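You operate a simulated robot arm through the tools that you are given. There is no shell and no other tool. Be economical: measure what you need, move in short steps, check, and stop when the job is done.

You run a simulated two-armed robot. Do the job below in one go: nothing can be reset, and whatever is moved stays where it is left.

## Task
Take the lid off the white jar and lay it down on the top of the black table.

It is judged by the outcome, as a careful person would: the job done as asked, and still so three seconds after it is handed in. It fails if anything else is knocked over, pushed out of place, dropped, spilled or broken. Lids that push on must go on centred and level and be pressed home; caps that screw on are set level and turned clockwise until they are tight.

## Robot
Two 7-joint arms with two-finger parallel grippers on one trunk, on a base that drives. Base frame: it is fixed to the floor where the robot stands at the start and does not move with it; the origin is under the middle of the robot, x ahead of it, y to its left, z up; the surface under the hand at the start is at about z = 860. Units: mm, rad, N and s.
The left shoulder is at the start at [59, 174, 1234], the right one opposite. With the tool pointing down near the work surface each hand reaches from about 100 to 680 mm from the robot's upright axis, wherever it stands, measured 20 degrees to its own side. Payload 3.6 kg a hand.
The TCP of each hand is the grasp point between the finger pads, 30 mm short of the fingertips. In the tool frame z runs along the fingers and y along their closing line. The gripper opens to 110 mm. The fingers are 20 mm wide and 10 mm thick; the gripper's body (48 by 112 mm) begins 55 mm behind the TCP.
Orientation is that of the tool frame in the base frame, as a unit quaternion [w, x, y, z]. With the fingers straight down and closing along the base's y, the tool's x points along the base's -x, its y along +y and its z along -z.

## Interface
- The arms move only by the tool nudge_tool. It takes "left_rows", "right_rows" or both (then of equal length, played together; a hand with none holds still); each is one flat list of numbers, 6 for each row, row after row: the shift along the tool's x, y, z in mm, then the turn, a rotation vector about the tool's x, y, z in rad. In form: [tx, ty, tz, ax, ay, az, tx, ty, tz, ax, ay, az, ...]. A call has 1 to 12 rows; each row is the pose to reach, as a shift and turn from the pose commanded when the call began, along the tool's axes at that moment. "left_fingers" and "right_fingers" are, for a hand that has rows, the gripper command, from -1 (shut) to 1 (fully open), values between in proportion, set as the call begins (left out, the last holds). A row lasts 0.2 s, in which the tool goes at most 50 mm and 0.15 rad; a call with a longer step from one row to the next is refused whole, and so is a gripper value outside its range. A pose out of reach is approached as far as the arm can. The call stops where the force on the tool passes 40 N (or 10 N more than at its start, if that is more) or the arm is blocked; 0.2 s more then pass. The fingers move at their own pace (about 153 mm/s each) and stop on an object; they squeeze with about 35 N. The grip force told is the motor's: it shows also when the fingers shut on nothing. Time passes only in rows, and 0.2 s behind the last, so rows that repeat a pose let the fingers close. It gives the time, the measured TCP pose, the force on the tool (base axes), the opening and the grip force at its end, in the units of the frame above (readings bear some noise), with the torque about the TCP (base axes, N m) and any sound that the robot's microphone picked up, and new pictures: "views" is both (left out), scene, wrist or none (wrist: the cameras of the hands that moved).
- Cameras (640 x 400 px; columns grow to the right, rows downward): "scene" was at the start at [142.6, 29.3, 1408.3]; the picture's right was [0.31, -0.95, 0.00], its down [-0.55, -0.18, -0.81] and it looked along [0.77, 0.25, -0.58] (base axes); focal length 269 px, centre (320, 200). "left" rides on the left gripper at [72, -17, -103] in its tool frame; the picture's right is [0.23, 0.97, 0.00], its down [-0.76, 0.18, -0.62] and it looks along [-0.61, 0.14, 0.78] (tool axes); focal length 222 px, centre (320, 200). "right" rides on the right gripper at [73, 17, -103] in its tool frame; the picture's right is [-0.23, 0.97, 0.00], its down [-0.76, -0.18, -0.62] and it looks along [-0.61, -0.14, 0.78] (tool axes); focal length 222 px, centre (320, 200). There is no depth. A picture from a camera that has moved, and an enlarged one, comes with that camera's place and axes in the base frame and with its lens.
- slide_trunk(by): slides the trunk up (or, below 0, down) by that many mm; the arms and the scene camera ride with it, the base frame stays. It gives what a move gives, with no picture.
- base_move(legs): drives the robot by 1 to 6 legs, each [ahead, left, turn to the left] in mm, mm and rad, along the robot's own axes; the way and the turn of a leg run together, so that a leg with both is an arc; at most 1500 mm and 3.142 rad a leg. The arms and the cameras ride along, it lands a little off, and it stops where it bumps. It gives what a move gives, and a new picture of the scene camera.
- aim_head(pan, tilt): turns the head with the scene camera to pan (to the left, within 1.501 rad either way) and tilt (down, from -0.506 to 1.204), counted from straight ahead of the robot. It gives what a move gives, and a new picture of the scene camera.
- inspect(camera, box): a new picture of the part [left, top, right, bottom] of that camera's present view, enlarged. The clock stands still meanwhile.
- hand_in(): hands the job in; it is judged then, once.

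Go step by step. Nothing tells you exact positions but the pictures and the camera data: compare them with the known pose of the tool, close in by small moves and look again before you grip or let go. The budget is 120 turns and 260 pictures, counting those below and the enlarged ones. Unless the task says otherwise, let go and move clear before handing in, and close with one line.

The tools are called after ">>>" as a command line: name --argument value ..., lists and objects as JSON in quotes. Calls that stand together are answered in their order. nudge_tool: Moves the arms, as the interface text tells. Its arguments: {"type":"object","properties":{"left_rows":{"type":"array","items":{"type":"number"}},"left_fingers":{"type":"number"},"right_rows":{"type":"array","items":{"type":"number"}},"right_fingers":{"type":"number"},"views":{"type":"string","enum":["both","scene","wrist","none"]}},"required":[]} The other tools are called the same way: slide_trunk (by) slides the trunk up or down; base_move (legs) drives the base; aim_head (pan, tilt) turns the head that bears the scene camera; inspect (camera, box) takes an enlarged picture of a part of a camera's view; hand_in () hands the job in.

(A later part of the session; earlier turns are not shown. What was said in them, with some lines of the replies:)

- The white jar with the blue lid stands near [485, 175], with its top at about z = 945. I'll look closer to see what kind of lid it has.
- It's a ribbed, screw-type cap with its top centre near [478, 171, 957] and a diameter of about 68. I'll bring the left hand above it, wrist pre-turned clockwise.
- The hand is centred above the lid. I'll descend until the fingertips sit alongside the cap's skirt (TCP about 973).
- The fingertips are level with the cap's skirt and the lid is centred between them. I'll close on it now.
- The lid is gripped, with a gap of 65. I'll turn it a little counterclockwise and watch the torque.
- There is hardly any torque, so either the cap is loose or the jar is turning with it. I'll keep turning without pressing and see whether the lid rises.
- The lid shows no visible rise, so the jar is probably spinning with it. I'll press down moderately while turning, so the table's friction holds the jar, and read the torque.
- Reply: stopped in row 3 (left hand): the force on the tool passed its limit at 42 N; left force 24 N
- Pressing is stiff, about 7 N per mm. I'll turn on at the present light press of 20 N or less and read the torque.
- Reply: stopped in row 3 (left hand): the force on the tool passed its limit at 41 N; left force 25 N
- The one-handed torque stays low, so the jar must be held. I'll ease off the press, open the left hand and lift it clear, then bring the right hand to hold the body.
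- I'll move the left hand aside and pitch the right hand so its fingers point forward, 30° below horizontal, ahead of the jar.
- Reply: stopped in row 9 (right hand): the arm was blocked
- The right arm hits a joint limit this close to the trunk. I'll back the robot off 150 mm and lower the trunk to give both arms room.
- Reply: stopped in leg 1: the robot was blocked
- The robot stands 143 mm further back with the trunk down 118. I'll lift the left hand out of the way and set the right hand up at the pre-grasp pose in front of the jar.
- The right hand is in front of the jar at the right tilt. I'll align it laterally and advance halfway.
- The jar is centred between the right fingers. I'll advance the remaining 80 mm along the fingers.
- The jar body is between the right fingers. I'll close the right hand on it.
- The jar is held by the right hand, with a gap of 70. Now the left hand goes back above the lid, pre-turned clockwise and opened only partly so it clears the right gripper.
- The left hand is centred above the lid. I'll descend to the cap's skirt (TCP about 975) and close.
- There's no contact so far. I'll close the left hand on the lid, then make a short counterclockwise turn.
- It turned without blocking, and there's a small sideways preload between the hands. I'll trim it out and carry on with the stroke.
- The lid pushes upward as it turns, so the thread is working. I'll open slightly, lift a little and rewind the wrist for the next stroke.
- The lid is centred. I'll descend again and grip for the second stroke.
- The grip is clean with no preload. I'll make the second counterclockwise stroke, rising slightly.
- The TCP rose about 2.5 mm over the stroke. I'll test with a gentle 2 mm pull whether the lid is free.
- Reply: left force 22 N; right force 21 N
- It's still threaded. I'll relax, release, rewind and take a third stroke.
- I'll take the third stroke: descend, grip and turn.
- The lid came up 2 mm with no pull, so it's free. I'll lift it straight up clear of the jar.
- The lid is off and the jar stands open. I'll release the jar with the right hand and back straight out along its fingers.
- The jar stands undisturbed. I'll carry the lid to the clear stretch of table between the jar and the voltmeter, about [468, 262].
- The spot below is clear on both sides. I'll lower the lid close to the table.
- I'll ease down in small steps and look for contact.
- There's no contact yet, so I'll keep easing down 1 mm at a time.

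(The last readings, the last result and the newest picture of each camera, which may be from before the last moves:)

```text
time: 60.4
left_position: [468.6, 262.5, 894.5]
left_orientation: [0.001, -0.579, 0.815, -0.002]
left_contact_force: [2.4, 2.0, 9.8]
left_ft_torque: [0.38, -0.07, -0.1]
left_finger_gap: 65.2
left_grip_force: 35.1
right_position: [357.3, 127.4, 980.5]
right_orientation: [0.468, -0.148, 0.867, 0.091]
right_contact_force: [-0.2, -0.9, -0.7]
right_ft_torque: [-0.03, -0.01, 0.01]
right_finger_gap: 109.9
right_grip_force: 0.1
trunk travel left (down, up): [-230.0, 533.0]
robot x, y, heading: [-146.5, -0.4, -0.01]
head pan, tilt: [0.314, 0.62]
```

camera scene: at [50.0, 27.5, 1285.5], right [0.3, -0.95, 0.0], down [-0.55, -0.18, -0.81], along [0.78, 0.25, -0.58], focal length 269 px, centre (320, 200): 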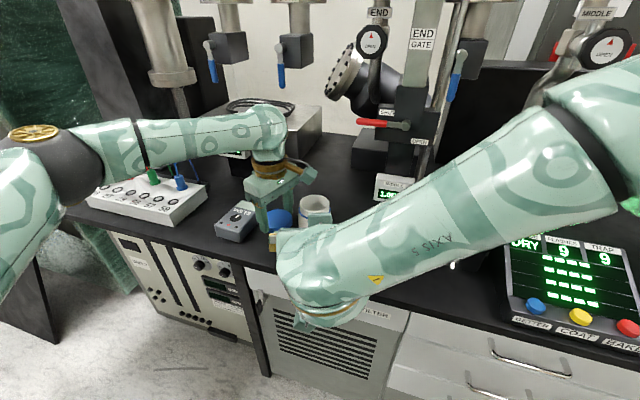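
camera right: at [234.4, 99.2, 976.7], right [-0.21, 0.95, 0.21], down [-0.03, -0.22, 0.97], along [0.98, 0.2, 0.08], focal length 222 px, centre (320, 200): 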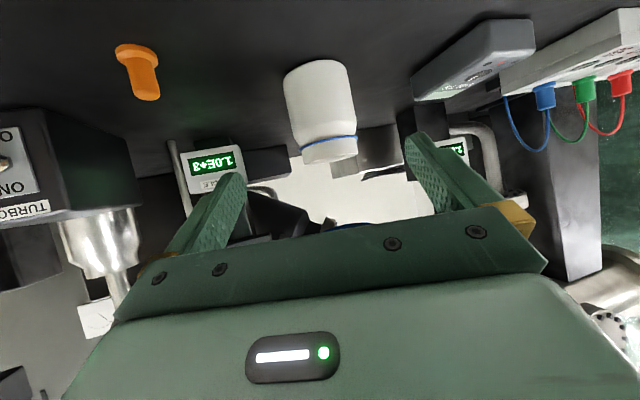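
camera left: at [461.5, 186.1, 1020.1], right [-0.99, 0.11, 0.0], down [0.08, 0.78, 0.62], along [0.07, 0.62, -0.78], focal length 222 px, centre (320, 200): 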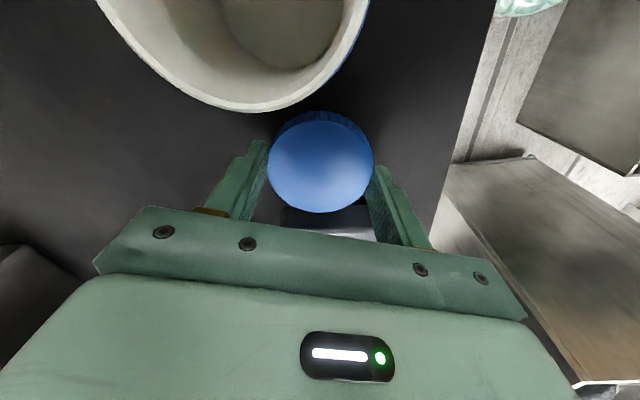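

The lid is resting on the table with about 10 N of contact. I'll ease off, open the fingers gently and lift straight up.

>>> nudge_tool --left_rows '[0, 0, -1, 0, 0, 0, 0, 0, -1, 0, 0, 0]' --views "none"

>>> nudge_tool --left_rows '[0, 0, 0, 0, 0, 0, 0, 0, 0, 0, 0, 0, 0, 0, -10, 0, 0, 0, 0, 0, -30, 0, 0, 0, 0, 0, -60, 0, 0, 0, 0, 0, -100, 0, 0, 0, 0, 0, -140, 0, 0, 0, 0, 0, -180, 0, 0, 0]' --left_fingers 0.45

>>> nudge_tool --right_rows '[0, 0, -20, 0, 0, 0, 0, 0, -40, 0, 0, 0, -20, 0, -60, 0, 0, 0, -40, 0, -60, 0, 0, 0, -40, -30, -60, 0, 0, 0, -40, -60, -60, 0, 0, 0]'

>>> inspect --camera "scene" --box '[200, 160, 360, 270]'

```text
time: 61.0
left_position: [468.1, 262.1, 893.7]
left_orientation: [0.0, -0.579, 0.816, -0.001]
left_contact_force: [2.6, 2.2, 6.8]
left_ft_torque: [0.34, -0.16, -0.09]
left_finger_gap: 65.4
left_grip_force: 35.0
right_position: [357.3, 126.9, 979.6]
right_orientation: [0.467, -0.149, 0.867, 0.092]
right_contact_force: [0.9, 0.5, -0.4]
right_ft_torque: [-0.04, -0.01, -0.01]
right_finger_gap: 109.9
right_grip_force: 0.0
trunk travel left (down, up): [-230.0, 533.0]
robot x, y, heading: [-143.5, 1.1, -0.012]
head pan, tilt: [0.314, 0.62]
```

```text
time: 62.8
left_position: [468.1, 262.2, 1075.5]
left_orientation: [0.0, -0.578, 0.816, 0.0]
left_contact_force: [0.1, 0.1, -0.1]
left_ft_torque: [0.0, 0.05, 0.01]
left_finger_gap: 79.9
left_grip_force: 0.1
right_position: [357.8, 126.9, 980.4]
right_orientation: [0.467, -0.148, 0.867, 0.092]
right_contact_force: [-0.2, 0.3, -1.0]
right_ft_torque: [-0.01, -0.05, -0.03]
right_finger_gap: 110.3
right_grip_force: 0.0
trunk travel left (down, up): [-230.0, 533.0]
robot x, y, heading: [-142.8, 0.3, -0.005]
head pan, tilt: [0.314, 0.62]
camera scene: at [49.5, 27.2, 1285.6], right [0.3, -0.95, 0.0], down [-0.55, -0.18, -0.81], along [0.78, 0.25, -0.58], focal length 269 px, centre (320, 200)
camera left: at [459.9, 187.4, 1178.1], right [-0.99, 0.11, 0.0], down [0.08, 0.78, 0.62], along [0.07, 0.62, -0.78], focal length 222 px, centre (320, 200)
```

scene: 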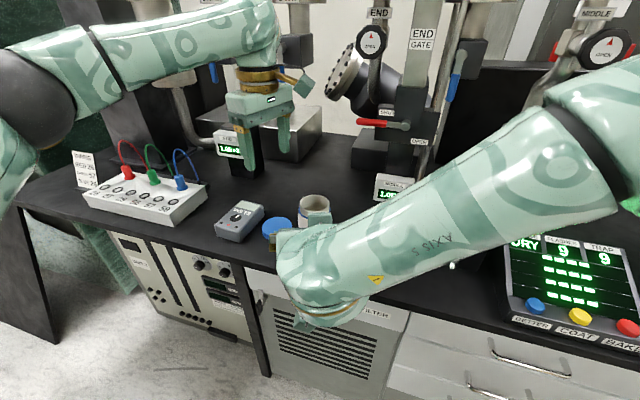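
left: 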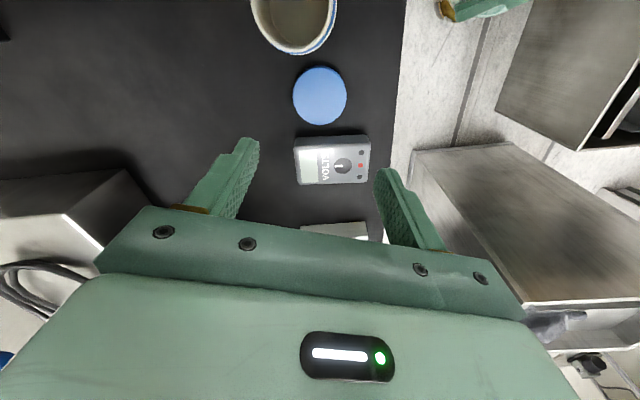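

```text
time: 64.2
left_position: [468.4, 262.9, 1073.3]
left_orientation: [0.0, -0.578, 0.816, 0.0]
left_contact_force: [1.0, -0.2, 0.1]
left_ft_torque: [-0.01, 0.0, 0.03]
left_finger_gap: 79.9
left_grip_force: 0.0
right_position: [353.4, 60.3, 1043.7]
right_orientation: [0.466, -0.148, 0.867, 0.092]
right_contact_force: [0.8, 0.4, 1.3]
right_ft_torque: [-0.01, 0.03, 0.02]
right_finger_gap: 109.9
right_grip_force: 0.0
trunk travel left (down, up): [-230.0, 533.0]
robot x, y, heading: [-141.6, 1.6, -0.005]
head pan, tilt: [0.314, 0.62]
camera scene: at [50.4, 27.1, 1285.4], right [0.3, -0.95, 0.0], down [-0.55, -0.18, -0.81], along [0.78, 0.25, -0.58], focal length 269 px, centre (320, 200)
camera right: at [230.6, 32.5, 1041.0], right [-0.22, 0.95, 0.21], down [-0.03, -0.22, 0.97], along [0.98, 0.2, 0.08], focal length 222 px, centre (320, 200)
```

scene: 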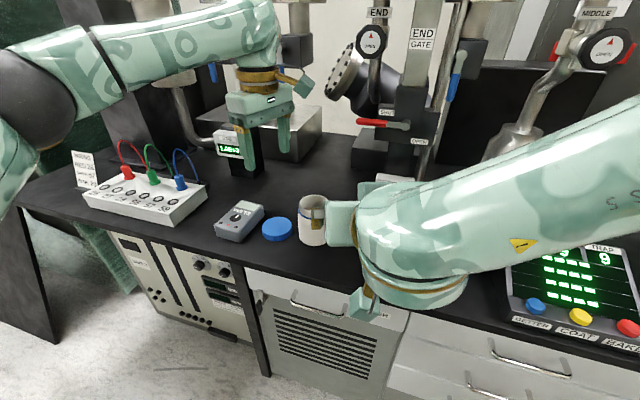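
right: 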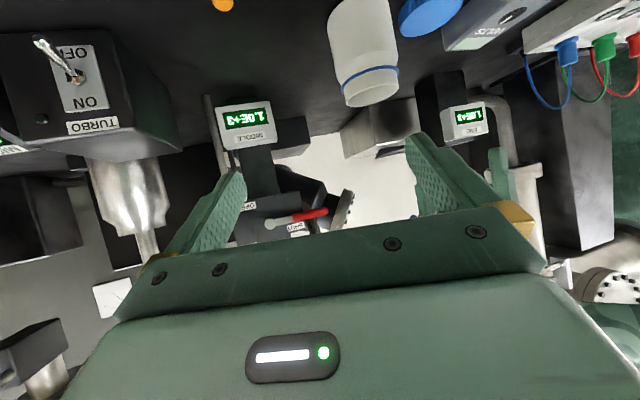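

```text
3.64 times, centred on (280, 215) of scene
camera zoom: at [50.4, 27.1, 1285.4], right [0.3, -0.95, 0.0], down [-0.55, -0.18, -0.81], along [0.78, 0.25, -0.58], focal length 979 px, centre (466, 146)
```

zoom: 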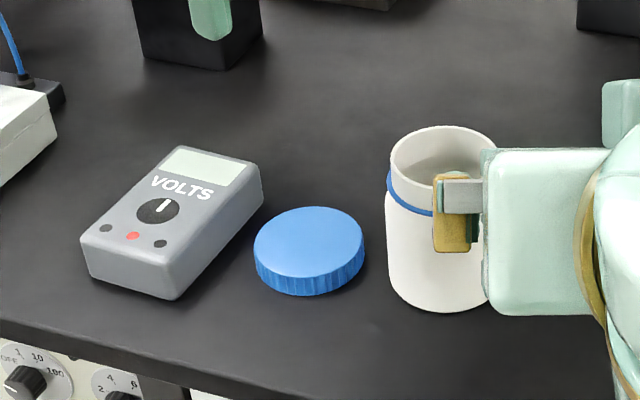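

The lid lies flat on the black table between the voltmeter and the jar. The jar stands upright and open, the neighbouring objects haven't moved, and both hands are clear, so I'm handing in.

>>> hand_in

```text
The job is handed in.
```

I unscrewed the lid from the white jar and laid it flat on the black table, between the jar and the voltmeter. The jar is upright in its place, nothing else looked disturbed, and both hands are clear.
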